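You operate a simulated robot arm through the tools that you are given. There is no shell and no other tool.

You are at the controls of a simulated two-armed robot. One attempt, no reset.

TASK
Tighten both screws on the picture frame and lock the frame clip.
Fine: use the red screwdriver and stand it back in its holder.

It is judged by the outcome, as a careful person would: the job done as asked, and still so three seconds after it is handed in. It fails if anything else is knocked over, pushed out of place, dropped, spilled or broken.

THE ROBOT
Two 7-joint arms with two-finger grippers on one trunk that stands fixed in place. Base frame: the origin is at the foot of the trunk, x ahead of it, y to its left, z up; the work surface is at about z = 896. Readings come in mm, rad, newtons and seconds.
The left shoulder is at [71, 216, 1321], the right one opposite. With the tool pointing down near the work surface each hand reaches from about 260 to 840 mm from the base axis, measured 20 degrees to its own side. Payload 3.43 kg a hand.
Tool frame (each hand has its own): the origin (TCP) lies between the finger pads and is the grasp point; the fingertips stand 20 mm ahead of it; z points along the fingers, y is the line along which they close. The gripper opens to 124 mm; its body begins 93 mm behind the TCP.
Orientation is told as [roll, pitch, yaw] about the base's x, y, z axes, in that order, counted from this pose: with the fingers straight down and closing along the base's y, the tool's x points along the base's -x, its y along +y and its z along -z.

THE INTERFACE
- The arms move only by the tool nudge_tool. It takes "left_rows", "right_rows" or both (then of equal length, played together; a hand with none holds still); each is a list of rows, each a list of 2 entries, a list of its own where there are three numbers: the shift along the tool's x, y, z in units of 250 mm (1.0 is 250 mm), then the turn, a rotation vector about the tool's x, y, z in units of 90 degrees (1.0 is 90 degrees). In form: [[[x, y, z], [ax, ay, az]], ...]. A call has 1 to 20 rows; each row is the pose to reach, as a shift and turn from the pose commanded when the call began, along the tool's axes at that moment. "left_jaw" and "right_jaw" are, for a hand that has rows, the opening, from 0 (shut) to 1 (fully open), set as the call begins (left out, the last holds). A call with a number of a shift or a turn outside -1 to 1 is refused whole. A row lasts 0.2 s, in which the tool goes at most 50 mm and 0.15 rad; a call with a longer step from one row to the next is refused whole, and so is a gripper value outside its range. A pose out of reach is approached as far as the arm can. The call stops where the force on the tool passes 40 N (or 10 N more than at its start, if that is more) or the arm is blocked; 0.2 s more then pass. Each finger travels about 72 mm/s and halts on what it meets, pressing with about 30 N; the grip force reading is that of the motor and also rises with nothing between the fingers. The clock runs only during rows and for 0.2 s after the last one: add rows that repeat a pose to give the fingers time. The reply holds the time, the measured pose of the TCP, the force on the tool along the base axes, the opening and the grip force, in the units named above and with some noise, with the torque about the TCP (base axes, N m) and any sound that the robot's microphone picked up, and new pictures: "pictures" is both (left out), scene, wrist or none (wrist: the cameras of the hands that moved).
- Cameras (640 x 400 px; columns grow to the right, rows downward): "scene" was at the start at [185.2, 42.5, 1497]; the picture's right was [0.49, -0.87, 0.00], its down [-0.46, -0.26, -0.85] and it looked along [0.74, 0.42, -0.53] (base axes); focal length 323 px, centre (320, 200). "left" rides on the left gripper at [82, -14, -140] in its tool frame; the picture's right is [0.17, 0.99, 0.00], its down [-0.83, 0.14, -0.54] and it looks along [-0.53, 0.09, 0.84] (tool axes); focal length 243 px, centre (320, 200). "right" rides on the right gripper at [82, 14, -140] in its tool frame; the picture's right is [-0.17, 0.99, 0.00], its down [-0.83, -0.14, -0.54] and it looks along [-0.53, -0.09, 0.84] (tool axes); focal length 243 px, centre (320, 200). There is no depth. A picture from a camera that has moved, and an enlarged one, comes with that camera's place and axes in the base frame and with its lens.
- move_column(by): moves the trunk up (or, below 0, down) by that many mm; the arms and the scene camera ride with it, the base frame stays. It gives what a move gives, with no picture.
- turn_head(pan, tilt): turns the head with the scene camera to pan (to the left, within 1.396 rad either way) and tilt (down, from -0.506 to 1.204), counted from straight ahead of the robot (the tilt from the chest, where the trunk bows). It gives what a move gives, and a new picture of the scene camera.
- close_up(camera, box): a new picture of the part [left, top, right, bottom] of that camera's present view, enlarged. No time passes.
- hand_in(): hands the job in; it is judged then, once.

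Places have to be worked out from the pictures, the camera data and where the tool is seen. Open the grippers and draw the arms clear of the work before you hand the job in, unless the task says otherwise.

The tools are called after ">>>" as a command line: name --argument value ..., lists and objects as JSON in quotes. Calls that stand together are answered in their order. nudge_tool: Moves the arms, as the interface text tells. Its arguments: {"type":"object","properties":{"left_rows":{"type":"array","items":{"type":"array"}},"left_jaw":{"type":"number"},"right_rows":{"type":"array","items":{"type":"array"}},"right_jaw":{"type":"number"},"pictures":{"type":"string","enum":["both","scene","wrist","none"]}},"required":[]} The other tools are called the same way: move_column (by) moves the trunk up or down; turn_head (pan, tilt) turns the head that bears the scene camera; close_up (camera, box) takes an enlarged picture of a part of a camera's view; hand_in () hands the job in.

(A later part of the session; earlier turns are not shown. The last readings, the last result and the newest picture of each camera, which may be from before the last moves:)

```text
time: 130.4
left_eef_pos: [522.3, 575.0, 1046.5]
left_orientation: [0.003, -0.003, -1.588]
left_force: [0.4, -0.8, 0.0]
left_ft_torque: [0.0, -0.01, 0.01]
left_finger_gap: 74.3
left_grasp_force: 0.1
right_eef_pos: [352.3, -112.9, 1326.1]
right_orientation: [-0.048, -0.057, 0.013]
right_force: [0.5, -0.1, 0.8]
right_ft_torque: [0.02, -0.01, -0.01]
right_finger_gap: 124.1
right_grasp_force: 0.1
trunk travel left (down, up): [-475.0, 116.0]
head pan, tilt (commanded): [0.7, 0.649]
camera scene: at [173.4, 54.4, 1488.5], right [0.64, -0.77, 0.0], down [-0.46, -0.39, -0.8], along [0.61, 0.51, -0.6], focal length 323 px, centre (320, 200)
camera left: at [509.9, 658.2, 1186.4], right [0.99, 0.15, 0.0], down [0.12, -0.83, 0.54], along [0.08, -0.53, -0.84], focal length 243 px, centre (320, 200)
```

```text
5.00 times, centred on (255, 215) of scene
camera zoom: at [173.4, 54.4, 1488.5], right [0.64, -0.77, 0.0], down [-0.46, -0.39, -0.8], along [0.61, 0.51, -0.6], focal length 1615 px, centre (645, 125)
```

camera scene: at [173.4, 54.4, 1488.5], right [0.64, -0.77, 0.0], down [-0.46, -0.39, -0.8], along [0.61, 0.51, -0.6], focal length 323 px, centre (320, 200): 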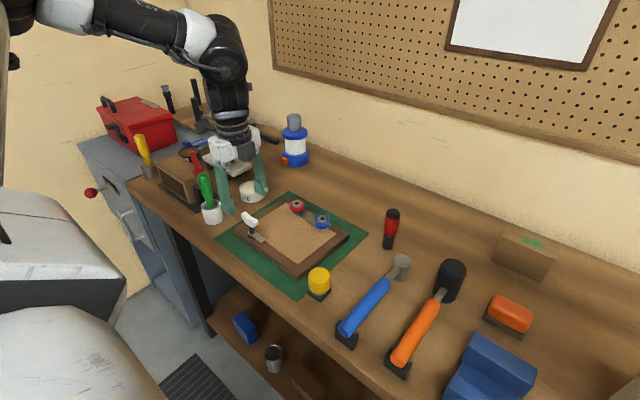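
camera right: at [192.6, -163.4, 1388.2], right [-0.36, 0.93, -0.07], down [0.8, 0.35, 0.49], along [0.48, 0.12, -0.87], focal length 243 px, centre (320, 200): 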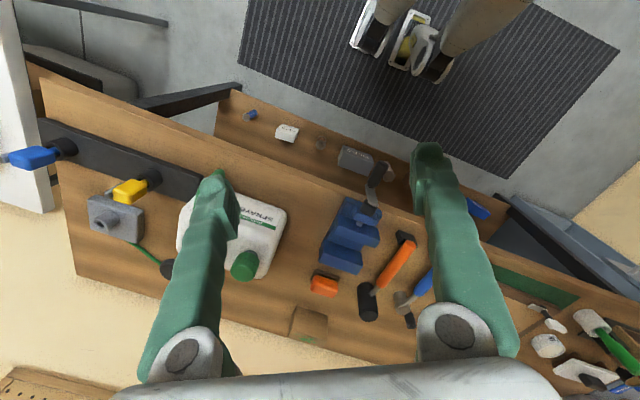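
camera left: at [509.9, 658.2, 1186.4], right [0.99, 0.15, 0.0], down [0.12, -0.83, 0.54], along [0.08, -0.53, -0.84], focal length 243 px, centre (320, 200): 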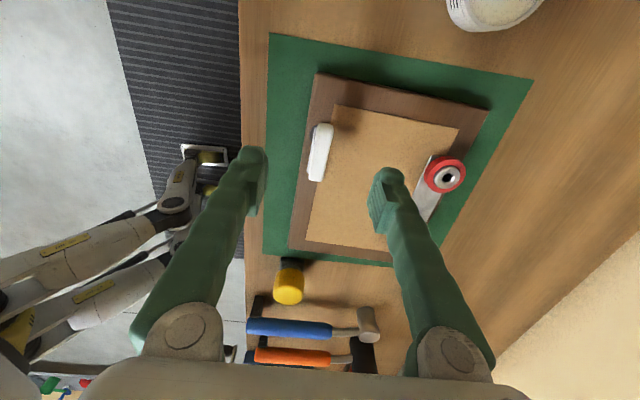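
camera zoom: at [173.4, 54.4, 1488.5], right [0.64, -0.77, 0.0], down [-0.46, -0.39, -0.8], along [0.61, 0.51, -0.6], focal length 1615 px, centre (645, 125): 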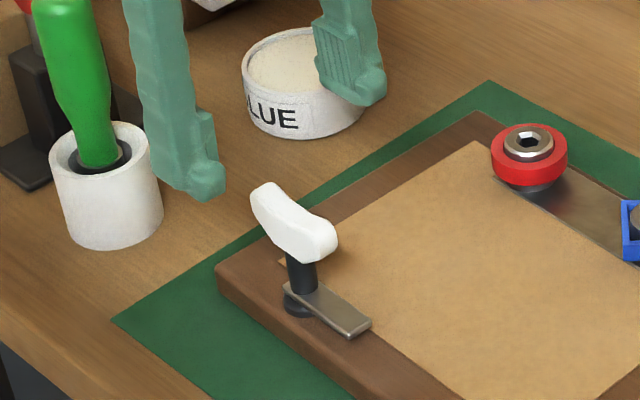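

The T-bar is centred at (523,574). I descend around it to grip height (z≈966) with jaws at 62 mm.

>>> nudge_tool --left_rows '[[[-0.002, 0.004, 0.08], [0, 0, 0]], [[-0.002, 0.004, 0.16], [0, 0, 0]], [[-0.002, 0.004, 0.24], [0, 0, 0]], [[-0.002, 0.004, 0.322], [0, 0, 0]], [[-0.002, 0.004, 0.322], [0, 0, 0]]]' --left_jaw 0.5 --pictures "both"

>>> close_up --camera "scene" --box '[225, 185, 285, 255]'

>>> close_up --camera "left" --box '[240, 110, 400, 230]'

```text
time: 131.6
left_eef_pos: [523.4, 572.1, 964.8]
left_orientation: [0.003, -0.001, -1.589]
left_force: [0.5, -1.2, -0.2]
left_ft_torque: [0.0, -0.02, 0.01]
left_finger_gap: 62.0
left_grasp_force: 0.1
right_eef_pos: [352.9, -112.9, 1326.1]
right_orientation: [-0.05, -0.056, 0.011]
right_force: [-0.2, 0.7, 0.2]
right_ft_torque: [0.03, 0.02, -0.01]
right_finger_gap: 124.0
right_grasp_force: 0.2
trunk travel left (down, up): [-475.0, 116.0]
head pan, tilt (commanded): [0.7, 0.649]
camera scene: at [173.2, 54.1, 1488.6], right [0.64, -0.77, 0.0], down [-0.46, -0.39, -0.8], along [0.61, 0.51, -0.6], focal length 323 px, centre (320, 200)
camera left: at [510.3, 656.4, 1105.9], right [0.99, 0.15, 0.0], down [0.12, -0.83, 0.54], along [0.08, -0.53, -0.84], focal length 243 px, centre (320, 200)
```

scene: 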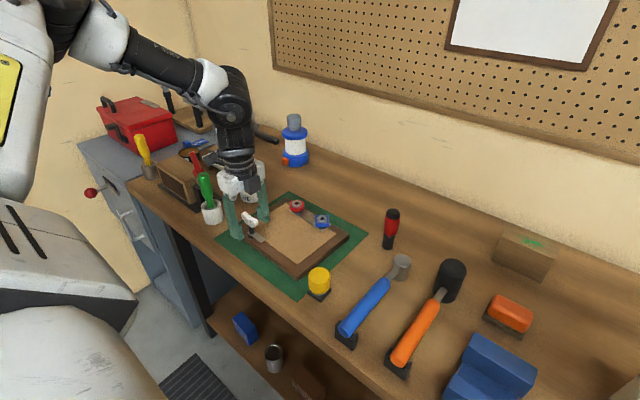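
left: 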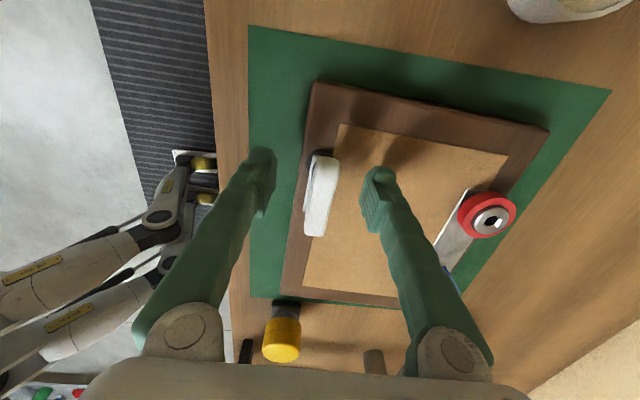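

```text
5.71 times, centred on (255, 220) of scene
camera zoom: at [173.2, 54.1, 1488.6], right [0.64, -0.77, 0.0], down [-0.46, -0.39, -0.8], along [0.61, 0.51, -0.6], focal length 1846 px, centre (691, 86)
```

zoom: 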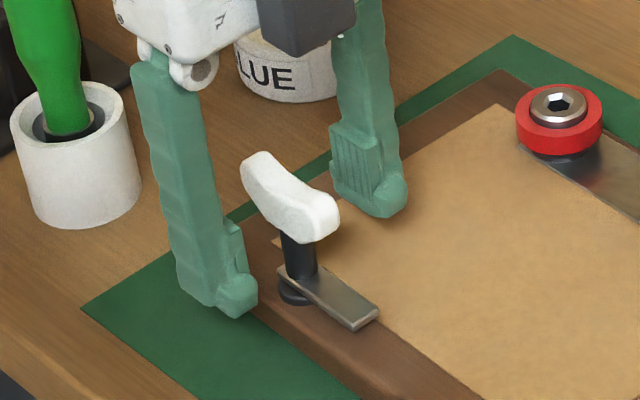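

```text
3.33 times, centred on (320, 170) of left
camera zoom: at [510.3, 656.4, 1105.9], right [0.99, 0.15, 0.0], down [0.12, -0.83, 0.54], along [0.08, -0.53, -0.84], focal length 809 px, centre (320, 300)
```

zoom: 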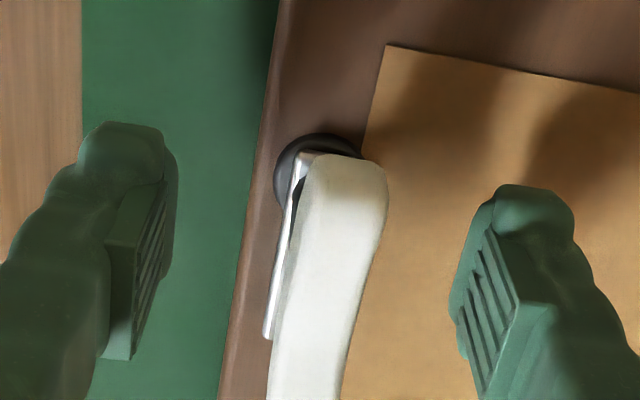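

The fingers straddle the T-bar symmetrically. I close the jaws on it.

>>> nudge_tool --left_rows '[[[0, 0, 0], [0, 0, 0]], [[0, 0, 0], [0, 0, 0]], [[0, 0, 0], [0, 0, 0]], [[0, 0, 0], [0, 0, 0]]]' --left_jaw 0 --pictures "none"

>>> close_up --camera "scene" --box '[225, 185, 285, 255]'

>>> close_up --camera "left" --box '[240, 110, 400, 230]'

```text
time: 132.6
left_eef_pos: [523.1, 574.1, 963.3]
left_orientation: [0.001, 0.0, -1.588]
left_force: [1.6, -0.5, -0.5]
left_ft_torque: [0.07, -0.02, -0.01]
left_finger_gap: 13.1
left_grasp_force: 29.6
right_eef_pos: [352.0, -111.9, 1324.2]
right_orientation: [-0.049, -0.057, 0.013]
right_force: [-0.1, -0.2, -0.1]
right_ft_torque: [0.05, -0.01, 0.02]
right_finger_gap: 123.9
right_grasp_force: 0.2
trunk travel left (down, up): [-475.0, 116.0]
head pan, tilt (commanded): [0.7, 0.649]
```

```text
5.71 times, centred on (255, 220) of scene
camera zoom: at [173.9, 54.6, 1488.4], right [0.64, -0.77, 0.0], down [-0.46, -0.39, -0.8], along [0.61, 0.51, -0.6], focal length 1846 px, centre (691, 86)
```

zoom: 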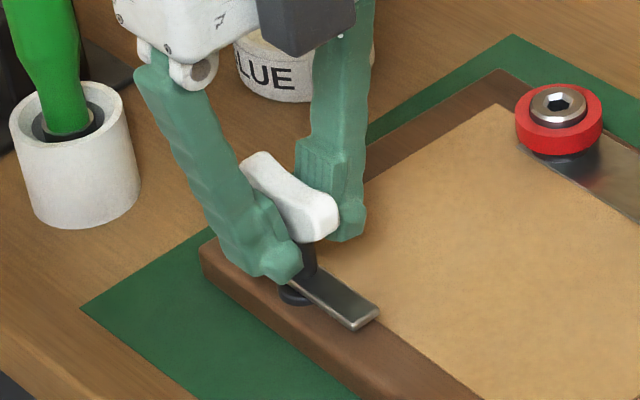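

```text
3.33 times, centred on (320, 170) of left
camera zoom: at [510.8, 656.7, 1105.5], right [0.99, 0.15, 0.0], down [0.12, -0.83, 0.54], along [0.08, -0.53, -0.84], focal length 809 px, centre (320, 300)
```

zoom: 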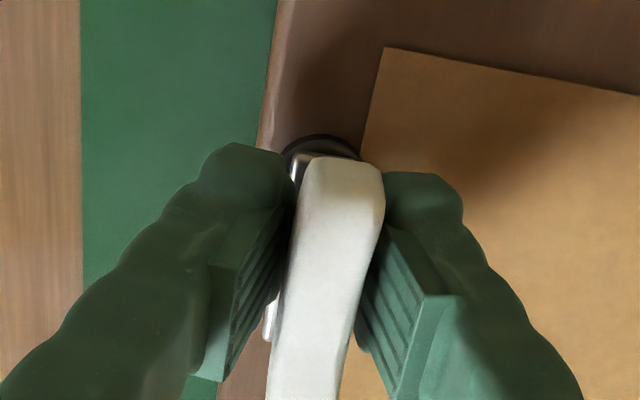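

Gripped (13 mm, 30 N). I turn the T-bar counter-clockwise (tongue from −y toward +x over the backing) by 16° to feel the resistance.

>>> nudge_tool --left_rows '[[[0, 0, 0], [0, 0, -0.06]], [[0, 0, 0], [0, 0, -0.12]], [[0, 0, 0], [0, 0, -0.18]]]' --pictures "none"

>>> close_up --camera "scene" --box '[225, 185, 285, 255]'

```text
time: 133.4
left_eef_pos: [522.1, 573.1, 963.8]
left_orientation: [0.003, -0.001, -1.304]
left_force: [-5.0, 0.6, 0.6]
left_ft_torque: [-0.14, 0.01, -0.07]
left_finger_gap: 13.1
left_grasp_force: 29.6
right_eef_pos: [351.9, -112.1, 1326.1]
right_orientation: [-0.048, -0.058, 0.012]
right_force: [-0.2, 0.5, -1.2]
right_ft_torque: [0.03, 0.02, -0.01]
right_finger_gap: 124.1
right_grasp_force: 0.1
trunk travel left (down, up): [-475.0, 116.0]
head pan, tilt (commanded): [0.7, 0.649]
```

```text
5.71 times, centred on (255, 220) of scene
camera zoom: at [172.9, 54.5, 1488.6], right [0.64, -0.77, 0.0], down [-0.46, -0.39, -0.8], along [0.61, 0.51, -0.6], focal length 1846 px, centre (691, 86)
```

zoom: 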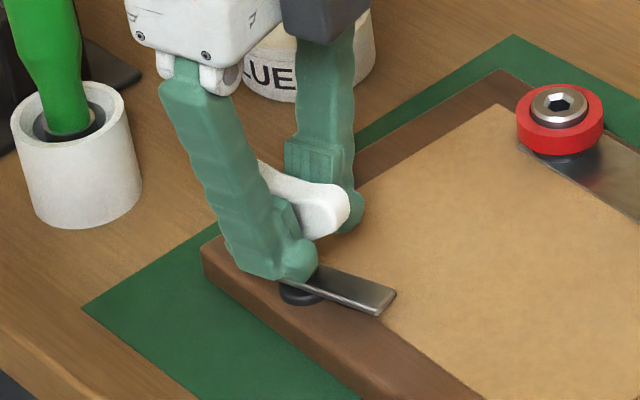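

The tongue swings with the handle at low torque (−0.07 N·m); a −5 N side force suggests the pivot lies ~3 mm toward −y. I continue 32° more with a compensating shift.

>>> nudge_tool --left_rows '[[[-0.0003, -0.004, 0], [0, 0, -0.072]], [[-0.0006, -0.0055, 0], [0, 0, -0.144]], [[-0.0009, -0.007, 0], [0, 0, -0.216]], [[-0.0012, -0.0083, 0], [0, 0, -0.288]], [[-0.0015, -0.0095, 0], [0, 0, -0.36]]]' --pictures "none"

>>> close_up --camera "scene" --box '[225, 185, 285, 255]'

```text
time: 134.6
left_eef_pos: [523.1, 573.6, 963.5]
left_orientation: [0.002, -0.004, -0.739]
left_force: [6.4, 1.4, 6.9]
left_ft_torque: [0.32, -0.04, 0.01]
left_finger_gap: 12.7
left_grasp_force: 30.4
right_eef_pos: [353.4, -111.5, 1324.2]
right_orientation: [-0.049, -0.057, 0.011]
right_force: [0.4, 0.0, 0.1]
right_ft_torque: [-0.02, -0.01, 0.0]
right_finger_gap: 123.9
right_grasp_force: 0.0
trunk travel left (down, up): [-475.0, 116.0]
head pan, tilt (commanded): [0.7, 0.649]
```

```text
5.71 times, centred on (255, 220) of scene
camera zoom: at [174.1, 54.5, 1488.5], right [0.64, -0.77, 0.0], down [-0.46, -0.39, -0.8], along [0.61, 0.51, -0.6], focal length 1846 px, centre (691, 86)
```

zoom: 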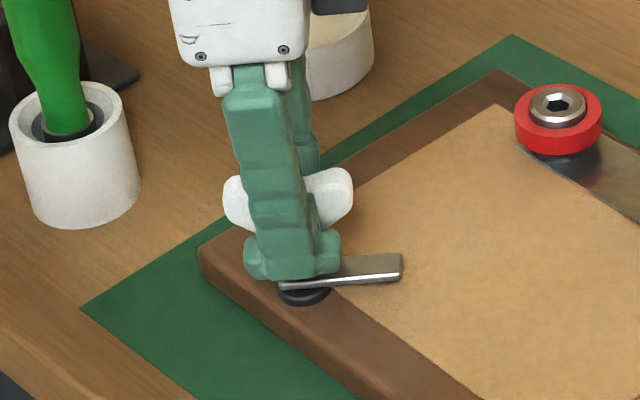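

The tongue is now diagonal, over the backing's corner. Side force +6 N says my shift was too much, so I undo part of it and continue 44° to bring the tongue to +x.

>>> nudge_tool --left_rows '[[[-0.0027, 0.0041, -0.002], [0, 0, -0.07]], [[-0.0027, 0.0041, -0.003], [0, 0, -0.14]], [[-0.0027, 0.0041, -0.004], [0, 0, -0.21]], [[-0.0027, 0.0041, -0.004], [0, 0, -0.28]], [[-0.0027, 0.0041, -0.004], [0, 0, -0.35]], [[-0.0027, 0.0041, -0.004], [0, 0, -0.42]]]' --pictures "none"

>>> close_up --camera "scene" --box '[225, 185, 285, 255]'

```text
time: 136.0
left_eef_pos: [523.0, 574.0, 965.2]
left_orientation: [-0.002, -0.002, -0.076]
left_force: [-0.9, -0.7, 1.0]
left_ft_torque: [0.0, 0.04, -0.04]
left_finger_gap: 13.0
left_grasp_force: 29.6
right_eef_pos: [353.1, -111.5, 1325.1]
right_orientation: [-0.05, -0.058, 0.012]
right_force: [0.4, -0.1, 0.4]
right_ft_torque: [-0.03, 0.0, -0.01]
right_finger_gap: 124.1
right_grasp_force: 0.1
trunk travel left (down, up): [-475.0, 116.0]
head pan, tilt (commanded): [0.7, 0.649]
```

```text
5.71 times, centred on (255, 220) of scene
camera zoom: at [173.9, 54.7, 1488.4], right [0.64, -0.77, 0.0], down [-0.46, -0.39, -0.8], along [0.61, 0.51, -0.6], focal length 1846 px, centre (691, 86)
```

zoom: 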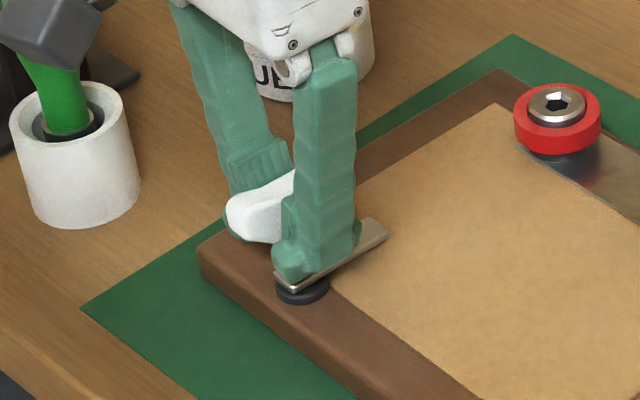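

The tongue now lies over the backing, pointing +x; torque still tiny. I continue in small steps to find the locked stop.

>>> nudge_tool --left_rows '[[[0, 0, 0], [0, 0, -0.05]], [[0, 0, 0], [0, 0, -0.1]], [[0, 0, 0], [0, 0, -0.1]]]' --pictures "none"

>>> close_up --camera "scene" --box '[225, 185, 285, 255]'

```text
time: 136.8
left_eef_pos: [523.0, 575.4, 964.0]
left_orientation: [-0.001, -0.001, 0.077]
left_force: [-1.0, -2.1, 0.1]
left_ft_torque: [0.0, 0.36, -0.29]
left_finger_gap: 13.3
left_grasp_force: 30.1
right_eef_pos: [353.4, -112.6, 1325.9]
right_orientation: [-0.049, -0.058, 0.012]
right_force: [0.1, 0.2, 0.1]
right_ft_torque: [0.02, 0.0, 0.01]
right_finger_gap: 123.8
right_grasp_force: 0.1
trunk travel left (down, up): [-475.0, 116.0]
head pan, tilt (commanded): [0.7, 0.649]
```

```text
5.71 times, centred on (255, 220) of scene
camera zoom: at [174.0, 54.9, 1488.4], right [0.64, -0.77, 0.0], down [-0.46, -0.39, -0.8], along [0.61, 0.51, -0.6], focal length 1846 px, centre (691, 86)
```

zoom: 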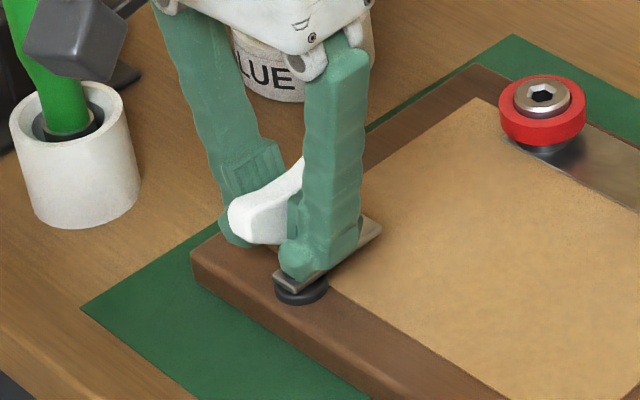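

The clip reached its stop at about 90° — and the last few degrees twisted the whole frame about 4° counter-clockwise around the clip post. I release the clip now, then I'll ease the frame back square.

>>> nudge_tool --left_rows '[[[0, 0, 0], [0, 0, 0]], [[0, 0, 0], [0, 0, 0]], [[0, 0, 0], [0, 0, 0]], [[0, 0, 0], [0, 0, 0]]]' --left_jaw 0.5 --pictures "none"

>>> close_up --camera "scene" --box '[225, 185, 285, 255]'

>>> close_up --camera "scene" --box '[210, 180, 370, 310]'

```text
time: 137.8
left_eef_pos: [523.1, 575.4, 964.9]
left_orientation: [-0.001, -0.004, 0.077]
left_force: [0.4, -0.1, 0.1]
left_ft_torque: [-0.01, 0.01, -0.05]
left_finger_gap: 62.2
left_grasp_force: 0.1
right_eef_pos: [353.2, -112.5, 1324.2]
right_orientation: [-0.049, -0.057, 0.011]
right_force: [-0.6, -0.4, 1.1]
right_ft_torque: [0.04, 0.01, 0.01]
right_finger_gap: 124.0
right_grasp_force: 0.0
trunk travel left (down, up): [-475.0, 116.0]
head pan, tilt (commanded): [0.7, 0.649]
```

```text
5.71 times, centred on (255, 220) of scene
camera zoom: at [173.5, 54.4, 1488.5], right [0.64, -0.77, 0.0], down [-0.46, -0.39, -0.8], along [0.61, 0.51, -0.6], focal length 1846 px, centre (691, 86)
```

zoom: 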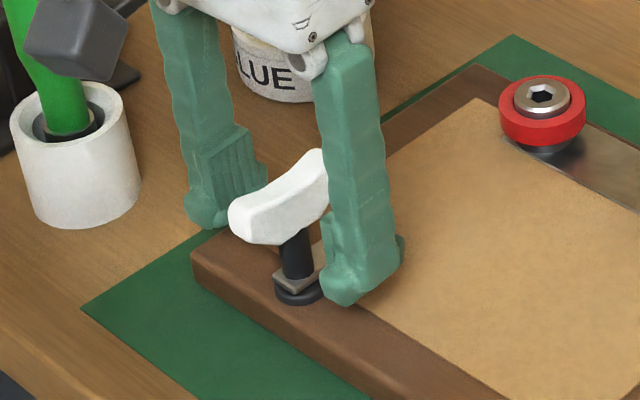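

```text
3.08 times, centred on (290, 245) of scene
camera zoom: at [173.5, 54.4, 1488.5], right [0.64, -0.77, 0.0], down [-0.46, -0.39, -0.8], along [0.61, 0.51, -0.6], focal length 994 px, centre (412, 62)
```

zoom: 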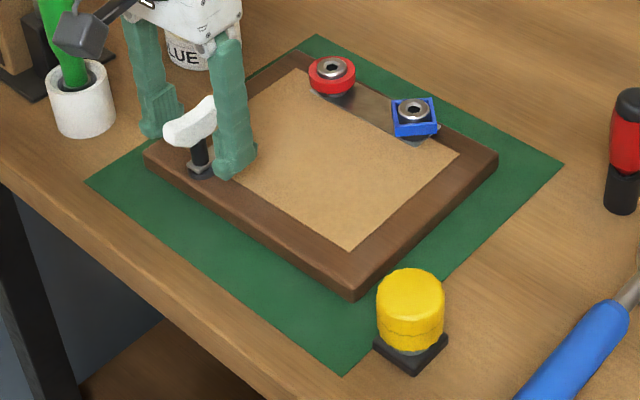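

The clip is released with its tongue over the backing. I lift the hand straight up, clear of the clip.

>>> nudge_tool --left_rows '[[[0, 0, -0.12], [0, 0, 0]], [[0, 0, -0.28], [0, 0, 0]], [[0, 0, -0.44], [0, 0, 0]], [[0, 0, -0.6], [0, 0, 0]], [[0, 0, -0.6], [0, 0, 0]]]' --pictures "both"

>>> close_up --camera "scene" --box '[210, 180, 370, 310]'

>>> close_up --camera "left" --box '[180, 120, 420, 270]'

```text
time: 139.0
left_eef_pos: [524.7, 573.3, 1112.3]
left_orientation: [-0.001, -0.002, 0.077]
left_force: [0.4, 0.2, 0.4]
left_ft_torque: [0.0, 0.01, 0.01]
left_finger_gap: 62.1
left_grasp_force: 0.1
right_eef_pos: [354.5, -112.5, 1324.8]
right_orientation: [-0.049, -0.058, 0.013]
right_force: [0.2, 0.0, 0.5]
right_ft_torque: [-0.03, 0.05, -0.05]
right_finger_gap: 124.2
right_grasp_force: 0.1
trunk travel left (down, up): [-475.0, 116.0]
head pan, tilt (commanded): [0.7, 0.649]
camera scene: at [174.0, 54.8, 1488.4], right [0.64, -0.77, 0.0], down [-0.46, -0.39, -0.8], along [0.61, 0.51, -0.6], focal length 323 px, centre (320, 200)
camera left: at [444.0, 555.7, 1253.6], right [-0.24, 0.97, 0.0], down [0.82, 0.2, 0.54], along [0.53, 0.13, -0.84], focal length 243 px, centre (320, 200)
```

scene: 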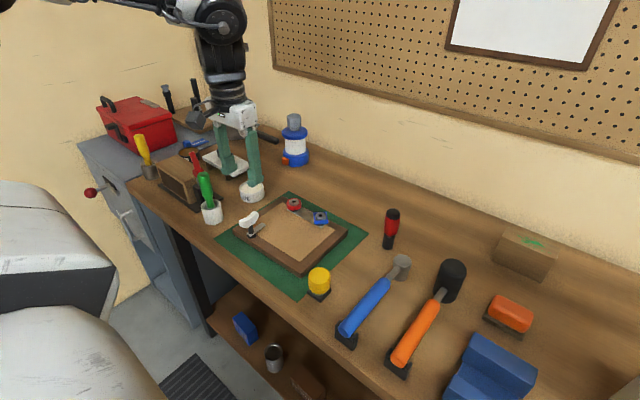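
left: 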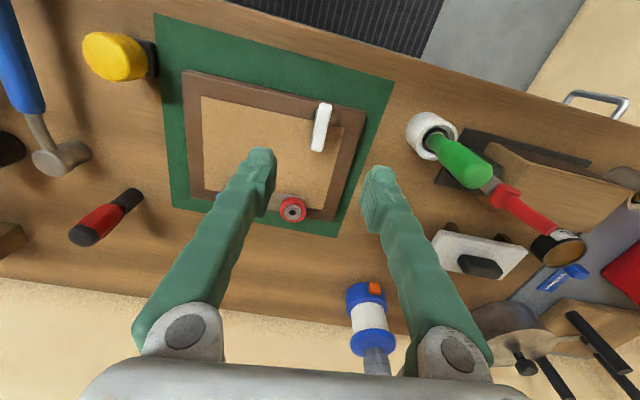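

```text
3.08 times, centred on (290, 245) of scene
camera zoom: at [174.0, 54.8, 1488.4], right [0.64, -0.77, 0.0], down [-0.46, -0.39, -0.8], along [0.61, 0.51, -0.6], focal length 994 px, centre (412, 62)
```

zoom: 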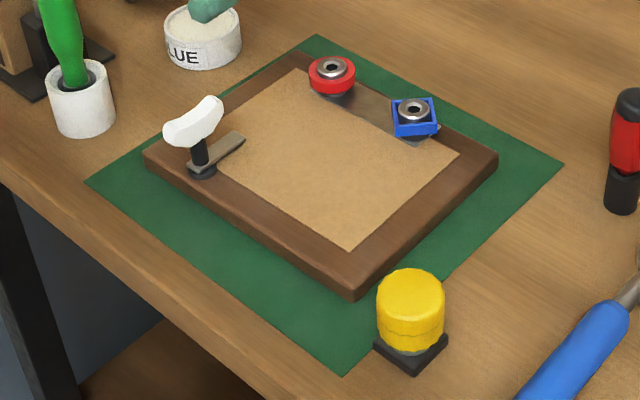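

```text
2.67 times, centred on (300, 195) of left
camera zoom: at [444.0, 555.7, 1253.6], right [-0.24, 0.97, 0.0], down [0.82, 0.2, 0.54], along [0.53, 0.13, -0.84], focal length 647 px, centre (373, 213)
```

zoom: 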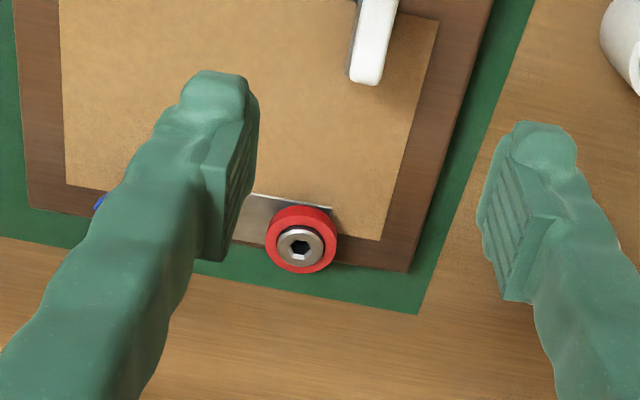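

The frame is turned ≈2.7° and its far side sits ≈11 mm too far toward +y. I'll nudge it back gently with the closed fingertips against the red collar's outer side; first I go to a hover pose beside it with the hand pitched for reach.

>>> nudge_tool --left_rows '[[[-0.1, 0.03, 0.06], [0, -0.03, 0.01]], [[-0.2, 0.06, 0.13], [0, -0.06, 0.02]], [[-0.3, 0.09, 0.21], [0, -0.09, 0.03]], [[-0.4, 0.12, 0.3], [0, -0.125, 0.04]], [[-0.513, 0.145, 0.408], [0, -0.159, 0.049]], [[-0.513, 0.145, 0.408], [0, -0.159, 0.049]]]' --left_jaw 0 --pictures "both"

>>> close_up --camera "left" --box '[160, 60, 400, 220]'

>>> close_up --camera "scene" --box '[240, 160, 360, 260]'

```text
time: 140.4
left_eef_pos: [647.3, 618.2, 1015.4]
left_orientation: [0.009, -0.256, -0.003]
left_force: [-0.8, 0.2, 1.1]
left_ft_torque: [0.03, -0.01, -0.01]
left_finger_gap: 0.0
left_grasp_force: 29.8
right_eef_pos: [352.5, -112.8, 1325.0]
right_orientation: [-0.048, -0.059, 0.012]
right_force: [-0.7, 0.2, 0.4]
right_ft_torque: [0.04, -0.02, 0.01]
right_finger_gap: 124.0
right_grasp_force: 0.0
trunk travel left (down, up): [-475.0, 116.0]
head pan, tilt (commanded): [0.7, 0.649]
camera scene: at [172.6, 53.8, 1488.7], right [0.64, -0.77, 0.0], down [-0.46, -0.39, -0.8], along [0.61, 0.51, -0.6], focal length 323 px, centre (320, 200)
camera left: at [532.0, 604.4, 1130.6], right [-0.16, 0.99, -0.03], down [0.67, 0.13, 0.73], along [0.73, 0.1, -0.68], focal length 243 px, centre (320, 200)
```

scene: 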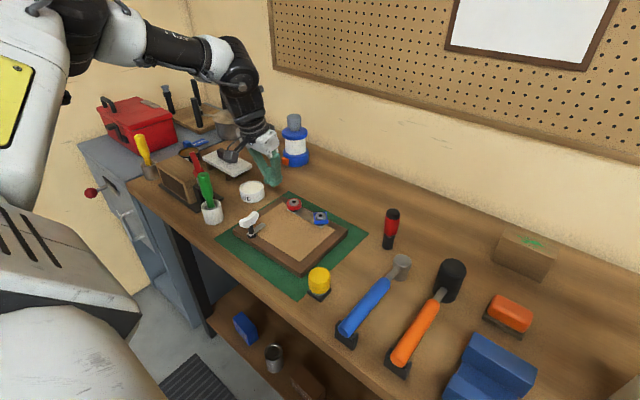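
left: 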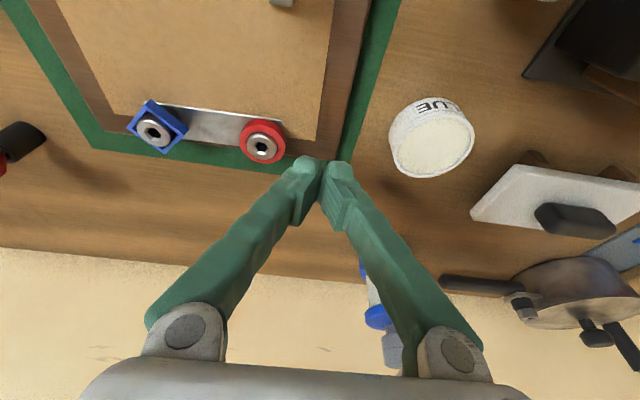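

```text
2.50 times, centred on (280, 140) of left
camera zoom: at [532.0, 604.4, 1130.6], right [-0.16, 0.99, -0.03], down [0.67, 0.13, 0.73], along [0.73, 0.1, -0.68], focal length 606 px, centre (420, 350)
```

zoom: 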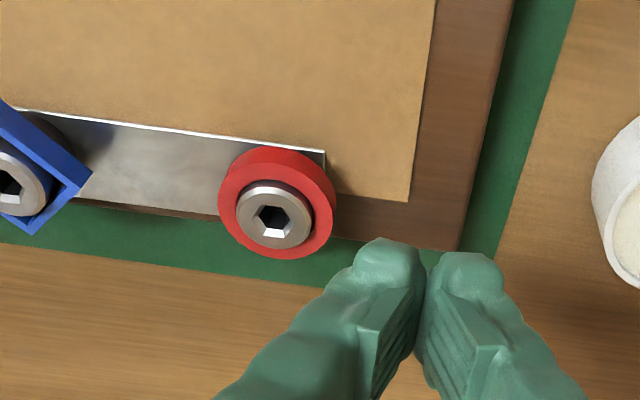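

```text
4.00 times, centred on (300, 210) of scene
camera zoom: at [172.6, 53.8, 1488.7], right [0.64, -0.77, 0.0], down [-0.46, -0.39, -0.8], along [0.61, 0.51, -0.6], focal length 1292 px, centre (400, 160)
```

zoom: 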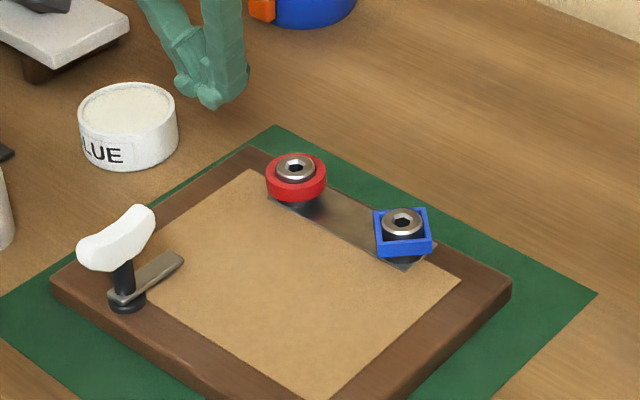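

The red collar is at (670,566); my closed fingertips are about 13 mm to its +y side. I lower them beside the collar, tips about 15 mm above the frame's surface.

>>> nudge_tool --left_rows '[[[0.002, 0, 0.096], [0, 0, 0]], [[0.004, 0, 0.192], [0, 0, 0]], [[0.005, 0, 0.28], [0, 0, 0]], [[0.005, 0, 0.28], [0, 0, 0]]]' --pictures "wrist"

>>> close_up --camera "scene" --box '[260, 170, 330, 230]'

>>> close_up --camera "left" --box '[200, 90, 380, 220]'

```text
time: 141.4
left_eef_pos: [667.3, 618.5, 945.6]
left_orientation: [0.008, -0.253, -0.002]
left_force: [-0.3, -1.0, 0.3]
left_ft_torque: [0.0, 0.02, -0.02]
left_finger_gap: 0.0
left_grasp_force: 29.9
right_eef_pos: [353.7, -112.5, 1324.5]
right_orientation: [-0.05, -0.057, 0.012]
right_force: [0.5, -0.3, -0.1]
right_ft_torque: [-0.02, -0.02, 0.02]
right_finger_gap: 124.1
right_grasp_force: 0.0
trunk travel left (down, up): [-475.0, 116.0]
head pan, tilt (commanded): [0.7, 0.649]
camera left: at [552.4, 604.6, 1061.7], right [-0.16, 0.99, -0.03], down [0.67, 0.13, 0.73], along [0.73, 0.09, -0.68], focal length 243 px, centre (320, 200)
```

left: 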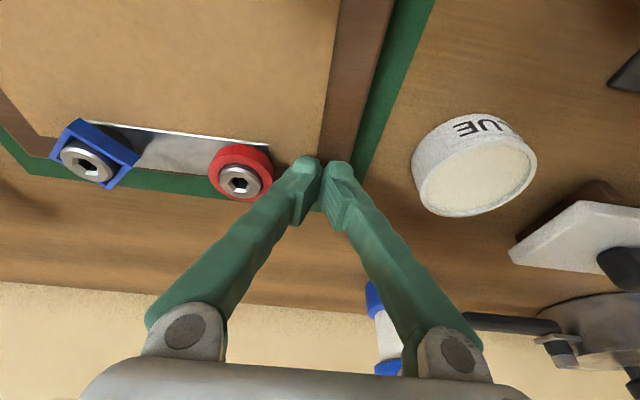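

```text
6.67 times, centred on (295, 200) of scene
camera zoom: at [173.4, 54.3, 1488.5], right [0.64, -0.77, 0.0], down [-0.46, -0.39, -0.8], along [0.61, 0.51, -0.6], focal length 2154 px, centre (487, 200)
```

zoom: 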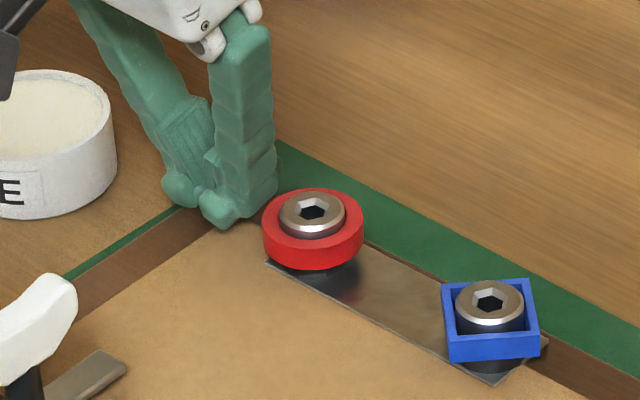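

```text
3.08 times, centred on (290, 155) of left
camera zoom: at [552.4, 604.6, 1061.7], right [-0.16, 0.99, -0.03], down [0.67, 0.13, 0.73], along [0.73, 0.09, -0.68], focal length 746 px, centre (412, 338)
```

zoom: 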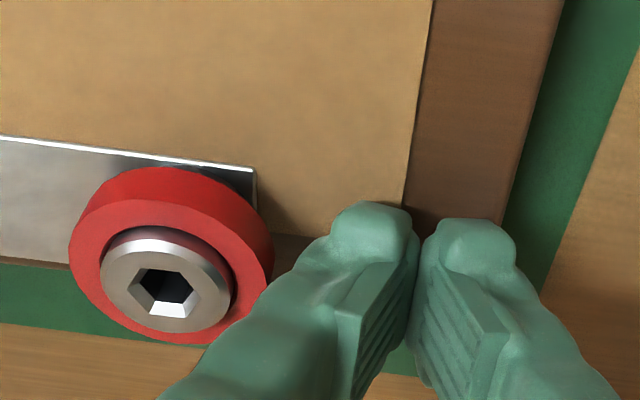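

The fingertip is beside the collar. I creep 10 mm toward −y to find contact.

>>> nudge_tool --left_rows '[[[0, -0.016, 0], [0, 0, 0]], [[0, -0.032, 0], [0, 0, 0]], [[0, -0.04, 0], [0, 0, 0]], [[0, -0.04, 0], [0, 0, 0]]]' --pictures "none"

>>> close_up --camera "scene" --box '[260, 170, 330, 230]'

```text
time: 142.4
left_eef_pos: [666.1, 609.5, 943.9]
left_orientation: [0.009, -0.252, -0.001]
left_force: [-0.5, -1.3, -0.2]
left_ft_torque: [0.0, 0.03, 0.01]
left_finger_gap: 0.0
left_grasp_force: 29.9
right_eef_pos: [353.9, -111.7, 1325.5]
right_orientation: [-0.048, -0.057, 0.012]
right_force: [1.3, -0.1, 0.5]
right_ft_torque: [0.02, 0.0, -0.02]
right_finger_gap: 124.2
right_grasp_force: 0.1
trunk travel left (down, up): [-475.0, 116.0]
head pan, tilt (commanded): [0.7, 0.649]
```

```text
6.67 times, centred on (295, 200) of scene
camera zoom: at [173.6, 54.4, 1488.5], right [0.64, -0.77, 0.0], down [-0.46, -0.39, -0.8], along [0.61, 0.51, -0.6], focal length 2154 px, centre (487, 200)
```

zoom: 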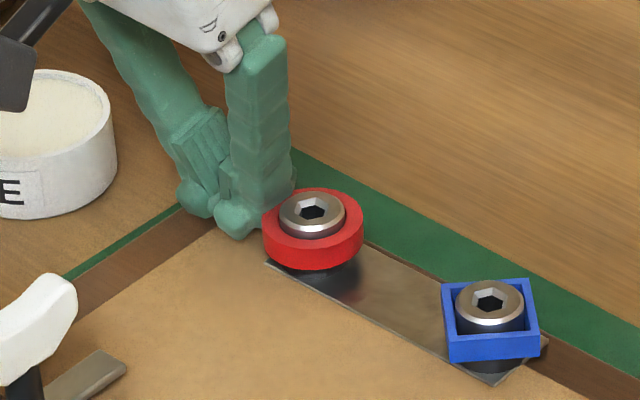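

Just short of contact; the collar's target in this view is (333,221), now (313,212). I push 7 mm further with a slight +x component.

>>> nudge_tool --left_rows '[[[-0.001, -0.008, 0], [0, 0, 0]], [[-0.003, -0.016, 0], [0, 0, 0]], [[-0.005, -0.024, 0], [0, 0, 0]], [[-0.006, -0.028, 0], [0, 0, 0]], [[-0.006, -0.028, 0], [0, 0, 0]]]' --pictures "none"

>>> close_up --camera "scene" --box '[260, 170, 330, 230]'

```text
time: 143.6
left_eef_pos: [666.5, 603.2, 945.9]
left_orientation: [0.008, -0.254, -0.001]
left_force: [-0.4, 0.9, -0.1]
left_ft_torque: [0.0, -0.04, 0.01]
left_finger_gap: 0.0
left_grasp_force: 29.9
right_eef_pos: [352.0, -113.5, 1324.7]
right_orientation: [-0.048, -0.058, 0.013]
right_force: [-1.2, -0.3, 0.4]
right_ft_torque: [0.01, -0.03, -0.01]
right_finger_gap: 123.9
right_grasp_force: 0.2
trunk travel left (down, up): [-475.0, 116.0]
head pan, tilt (commanded): [0.7, 0.649]
```

```text
6.67 times, centred on (295, 200) of scene
camera zoom: at [173.5, 54.4, 1488.5], right [0.64, -0.77, 0.0], down [-0.46, -0.39, -0.8], along [0.61, 0.51, -0.6], focal length 2154 px, centre (487, 200)
```

zoom: 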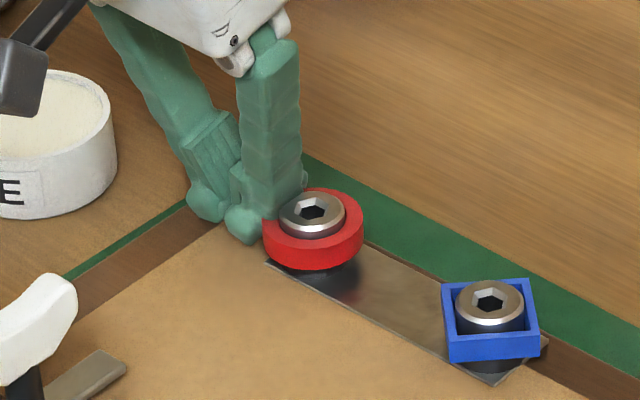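

Contact is just being made. I push 6 mm more.

>>> nudge_tool --left_rows '[[[-0.002, -0.008, 0], [0, 0, 0]], [[-0.004, -0.016, 0], [0, 0, 0]], [[-0.006, -0.024, 0], [0, 0, 0]], [[-0.006, -0.024, 0], [0, 0, 0]]]' --pictures "none"

>>> close_up --camera "scene" --box '[260, 170, 330, 230]'

```text
time: 144.6
left_eef_pos: [666.1, 597.5, 946.3]
left_orientation: [0.01, -0.252, -0.002]
left_force: [-1.9, 2.2, 1.5]
left_ft_torque: [-0.03, 0.01, 0.0]
left_finger_gap: 0.0
left_grasp_force: 29.9
right_eef_pos: [352.4, -113.2, 1325.8]
right_orientation: [-0.048, -0.058, 0.012]
right_force: [-0.8, 0.4, 0.7]
right_ft_torque: [0.0, 0.03, -0.01]
right_finger_gap: 124.0
right_grasp_force: 0.0
trunk travel left (down, up): [-475.0, 116.0]
head pan, tilt (commanded): [0.7, 0.649]
```

```text
6.67 times, centred on (295, 200) of scene
camera zoom: at [173.3, 54.6, 1488.5], right [0.64, -0.77, 0.0], down [-0.46, -0.39, -0.8], along [0.61, 0.51, -0.6], focal length 2154 px, centre (487, 200)
```

zoom: 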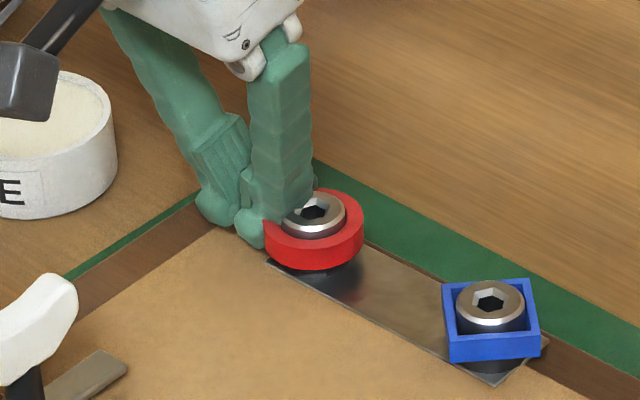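

The fingertip is now against the collar (≈2 N). I push another 5 mm and watch whether the frame follows.

>>> nudge_tool --left_rows '[[[-0.002, -0.007, 0], [0, 0, 0]], [[-0.004, -0.014, 0], [0, 0, 0]], [[-0.006, -0.02, 0], [0, 0, 0]], [[-0.006, -0.02, 0], [0, 0, 0]]]' --pictures "none"

>>> close_up --camera "scene" --box '[260, 170, 330, 230]'

```text
time: 145.6
left_eef_pos: [668.2, 592.9, 947.6]
left_orientation: [0.011, -0.254, -0.003]
left_force: [0.2, 3.5, 2.1]
left_ft_torque: [-0.04, 0.03, 0.01]
left_finger_gap: 0.0
left_grasp_force: 30.0
right_eef_pos: [352.4, -111.9, 1325.4]
right_orientation: [-0.049, -0.055, 0.013]
right_force: [0.1, -0.7, 0.0]
right_ft_torque: [0.01, 0.03, 0.01]
right_finger_gap: 124.1
right_grasp_force: 0.0
trunk travel left (down, up): [-475.0, 116.0]
head pan, tilt (commanded): [0.7, 0.649]
```

```text
6.67 times, centred on (295, 200) of scene
camera zoom: at [173.2, 54.6, 1488.5], right [0.64, -0.77, 0.0], down [-0.46, -0.39, -0.8], along [0.61, 0.51, -0.6], focal length 2154 px, centre (487, 200)
```

zoom: 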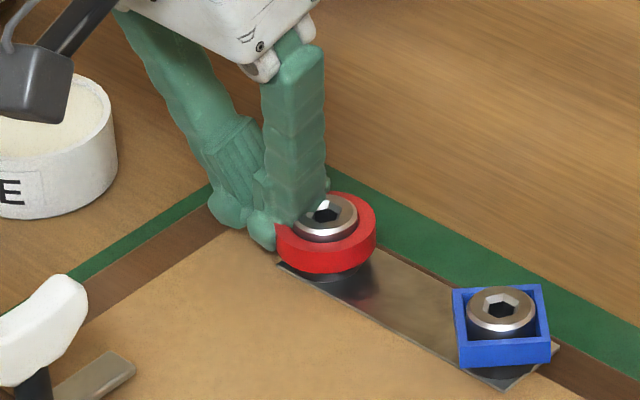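

The frame is following: it has come back about 6 mm, about 5 mm to go (the remaining 2.5° of rotation is negligible). I push 5 mm more.

>>> nudge_tool --left_rows '[[[-0.001, -0.007, 0], [0, 0, 0]], [[-0.002, -0.014, 0], [0, 0, 0]], [[-0.002, -0.02, 0], [0, 0, 0]], [[-0.002, -0.02, 0], [0, 0, 0]]]' --pictures "none"

>>> close_up --camera "scene" --box '[260, 170, 330, 230]'

```text
time: 146.6
left_eef_pos: [669.2, 588.1, 946.4]
left_orientation: [0.008, -0.252, -0.003]
left_force: [0.5, 4.1, 2.4]
left_ft_torque: [-0.03, 0.0, 0.04]
left_finger_gap: 0.0
left_grasp_force: 30.0
right_eef_pos: [352.8, -112.9, 1325.4]
right_orientation: [-0.049, -0.056, 0.013]
right_force: [-0.2, 0.3, 0.8]
right_ft_torque: [0.02, 0.01, -0.03]
right_finger_gap: 123.9
right_grasp_force: 0.1
trunk travel left (down, up): [-475.0, 116.0]
head pan, tilt (commanded): [0.7, 0.649]
```

```text
6.67 times, centred on (295, 200) of scene
camera zoom: at [173.3, 54.9, 1488.5], right [0.64, -0.77, 0.0], down [-0.46, -0.39, -0.8], along [0.61, 0.51, -0.6], focal length 2154 px, centre (487, 200)
```

zoom: 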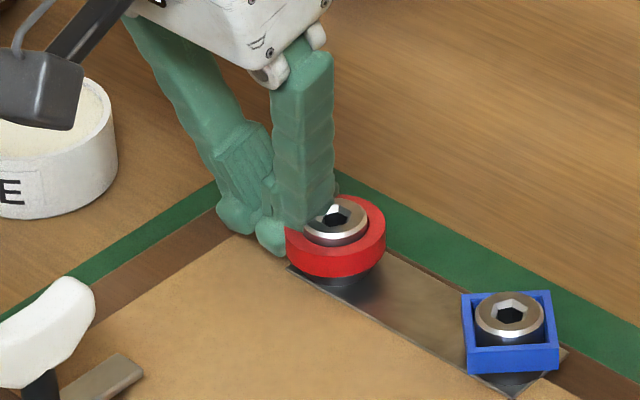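

The frame is back within about 1–3 mm of where it was. I back the fingers off the collar and lift the hand away.

>>> nudge_tool --left_rows '[[[0, 0.03, 0], [0, 0, 0]], [[0, 0.07, 0], [0, 0, 0]], [[-0.04, 0.08, -0.155], [0, 0, 0]], [[-0.08, 0.08, -0.31], [0, 0, 0]], [[-0.12, 0.08, -0.46], [0, 0, 0]], [[-0.12, 0.08, -0.46], [0, 0, 0]]]' --pictures "both"

>>> close_up --camera "scene" --box '[210, 180, 370, 310]'

>>> close_up --camera "scene" --box '[290, 195, 335, 230]'

```text
time: 148.0
left_eef_pos: [669.2, 605.5, 1067.5]
left_orientation: [0.009, -0.253, -0.002]
left_force: [0.6, -0.4, 0.3]
left_ft_torque: [-0.01, -0.01, -0.02]
left_finger_gap: 0.1
left_grasp_force: 30.4
right_eef_pos: [352.6, -112.4, 1324.7]
right_orientation: [-0.048, -0.058, 0.011]
right_force: [-1.1, 0.2, -0.3]
right_ft_torque: [-0.01, 0.01, 0.0]
right_finger_gap: 124.0
right_grasp_force: 0.1
trunk travel left (down, up): [-475.0, 116.0]
head pan, tilt (commanded): [0.7, 0.649]
camera scene: at [173.7, 54.4, 1488.4], right [0.64, -0.77, 0.0], down [-0.46, -0.39, -0.8], along [0.61, 0.51, -0.6], focal length 323 px, centre (320, 200)
camera left: at [555.3, 591.0, 1183.1], right [-0.16, 0.99, -0.03], down [0.67, 0.13, 0.73], along [0.72, 0.09, -0.68], focal length 243 px, centre (320, 200)
```

scene: 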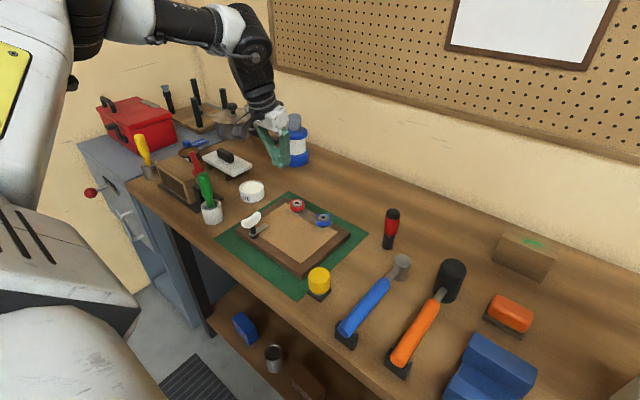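
left: 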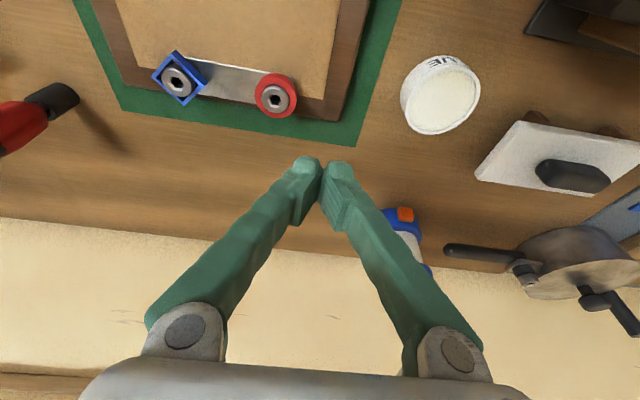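

```text
3.08 times, centred on (290, 245) of scene
camera zoom: at [173.7, 54.4, 1488.4], right [0.64, -0.77, 0.0], down [-0.46, -0.39, -0.8], along [0.61, 0.51, -0.6], focal length 994 px, centre (412, 62)
```

zoom: 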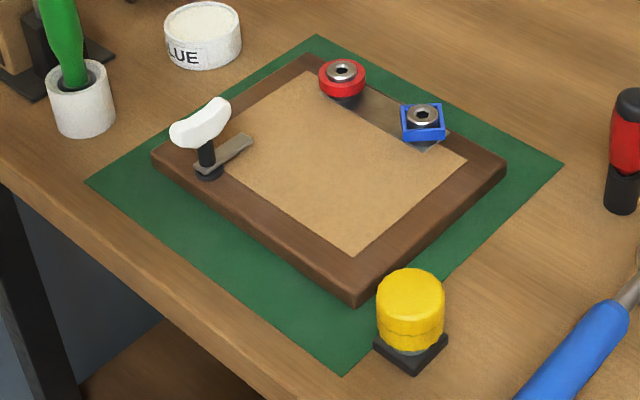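

```text
11.43 times, centred on (312, 212) of scene
camera zoom: at [173.7, 54.4, 1488.4], right [0.64, -0.77, 0.0], down [-0.46, -0.39, -0.8], along [0.61, 0.51, -0.6], focal length 3692 px, centre (406, 57)
```

zoom: 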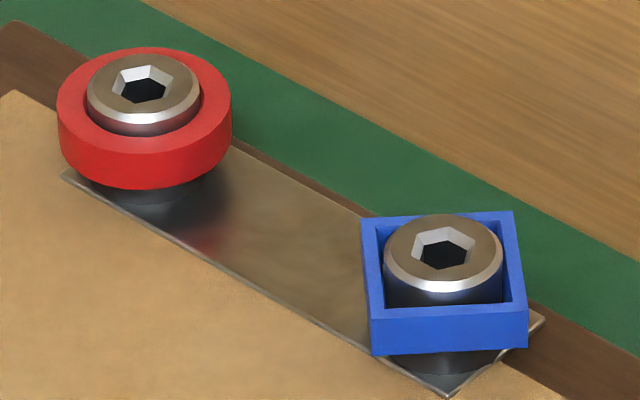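

The frame sits square again and the clip's tongue lies over the backing. I verify both sockets' angles and the clip closely.

>>> close_up --camera "scene" --box '[292, 195, 308, 210]'

>>> close_up --camera "scene" --box '[315, 210, 335, 226]'

>>> close_up --camera "scene" --box '[230, 195, 290, 250]'

>>> close_up --camera "left" --box '[140, 40, 310, 130]'

```text
16.00 times, centred on (300, 202) of scene
camera zoom: at [173.7, 54.4, 1488.4], right [0.64, -0.77, 0.0], down [-0.46, -0.39, -0.8], along [0.61, 0.51, -0.6], focal length 5169 px, centre (640, 160)
```

zoom: 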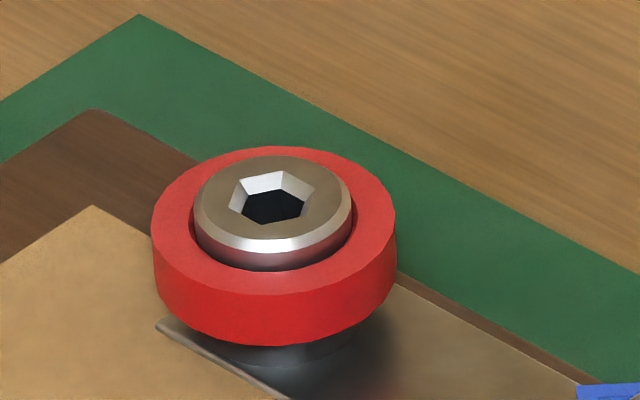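

```text
16.00 times, centred on (325, 218) of scene
camera zoom: at [173.7, 54.4, 1488.4], right [0.64, -0.77, 0.0], down [-0.46, -0.39, -0.8], along [0.61, 0.51, -0.6], focal length 5169 px, centre (240, -88)
```

zoom: 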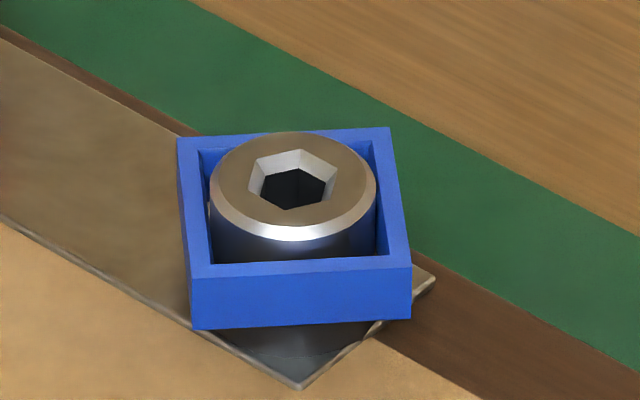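

```text
7.27 times, centred on (260, 222) of scene
camera zoom: at [173.7, 54.4, 1488.4], right [0.64, -0.77, 0.0], down [-0.46, -0.39, -0.8], along [0.61, 0.51, -0.6], focal length 2350 px, centre (756, 36)
```

zoom: 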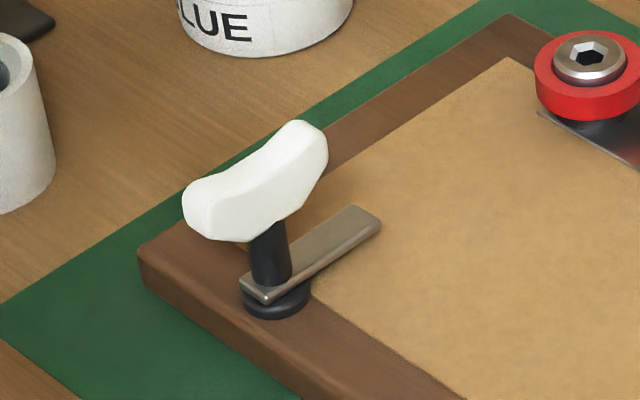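

```text
3.76 times, centred on (225, 85) of left
camera zoom: at [555.3, 591.0, 1183.1], right [-0.16, 0.99, -0.03], down [0.67, 0.13, 0.73], along [0.72, 0.09, -0.68], focal length 913 px, centre (678, 633)
```

zoom: 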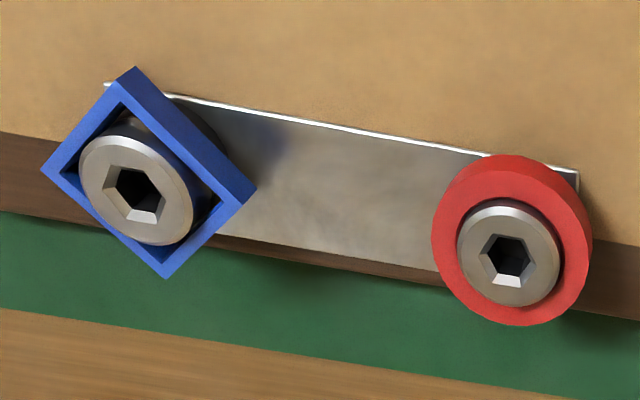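

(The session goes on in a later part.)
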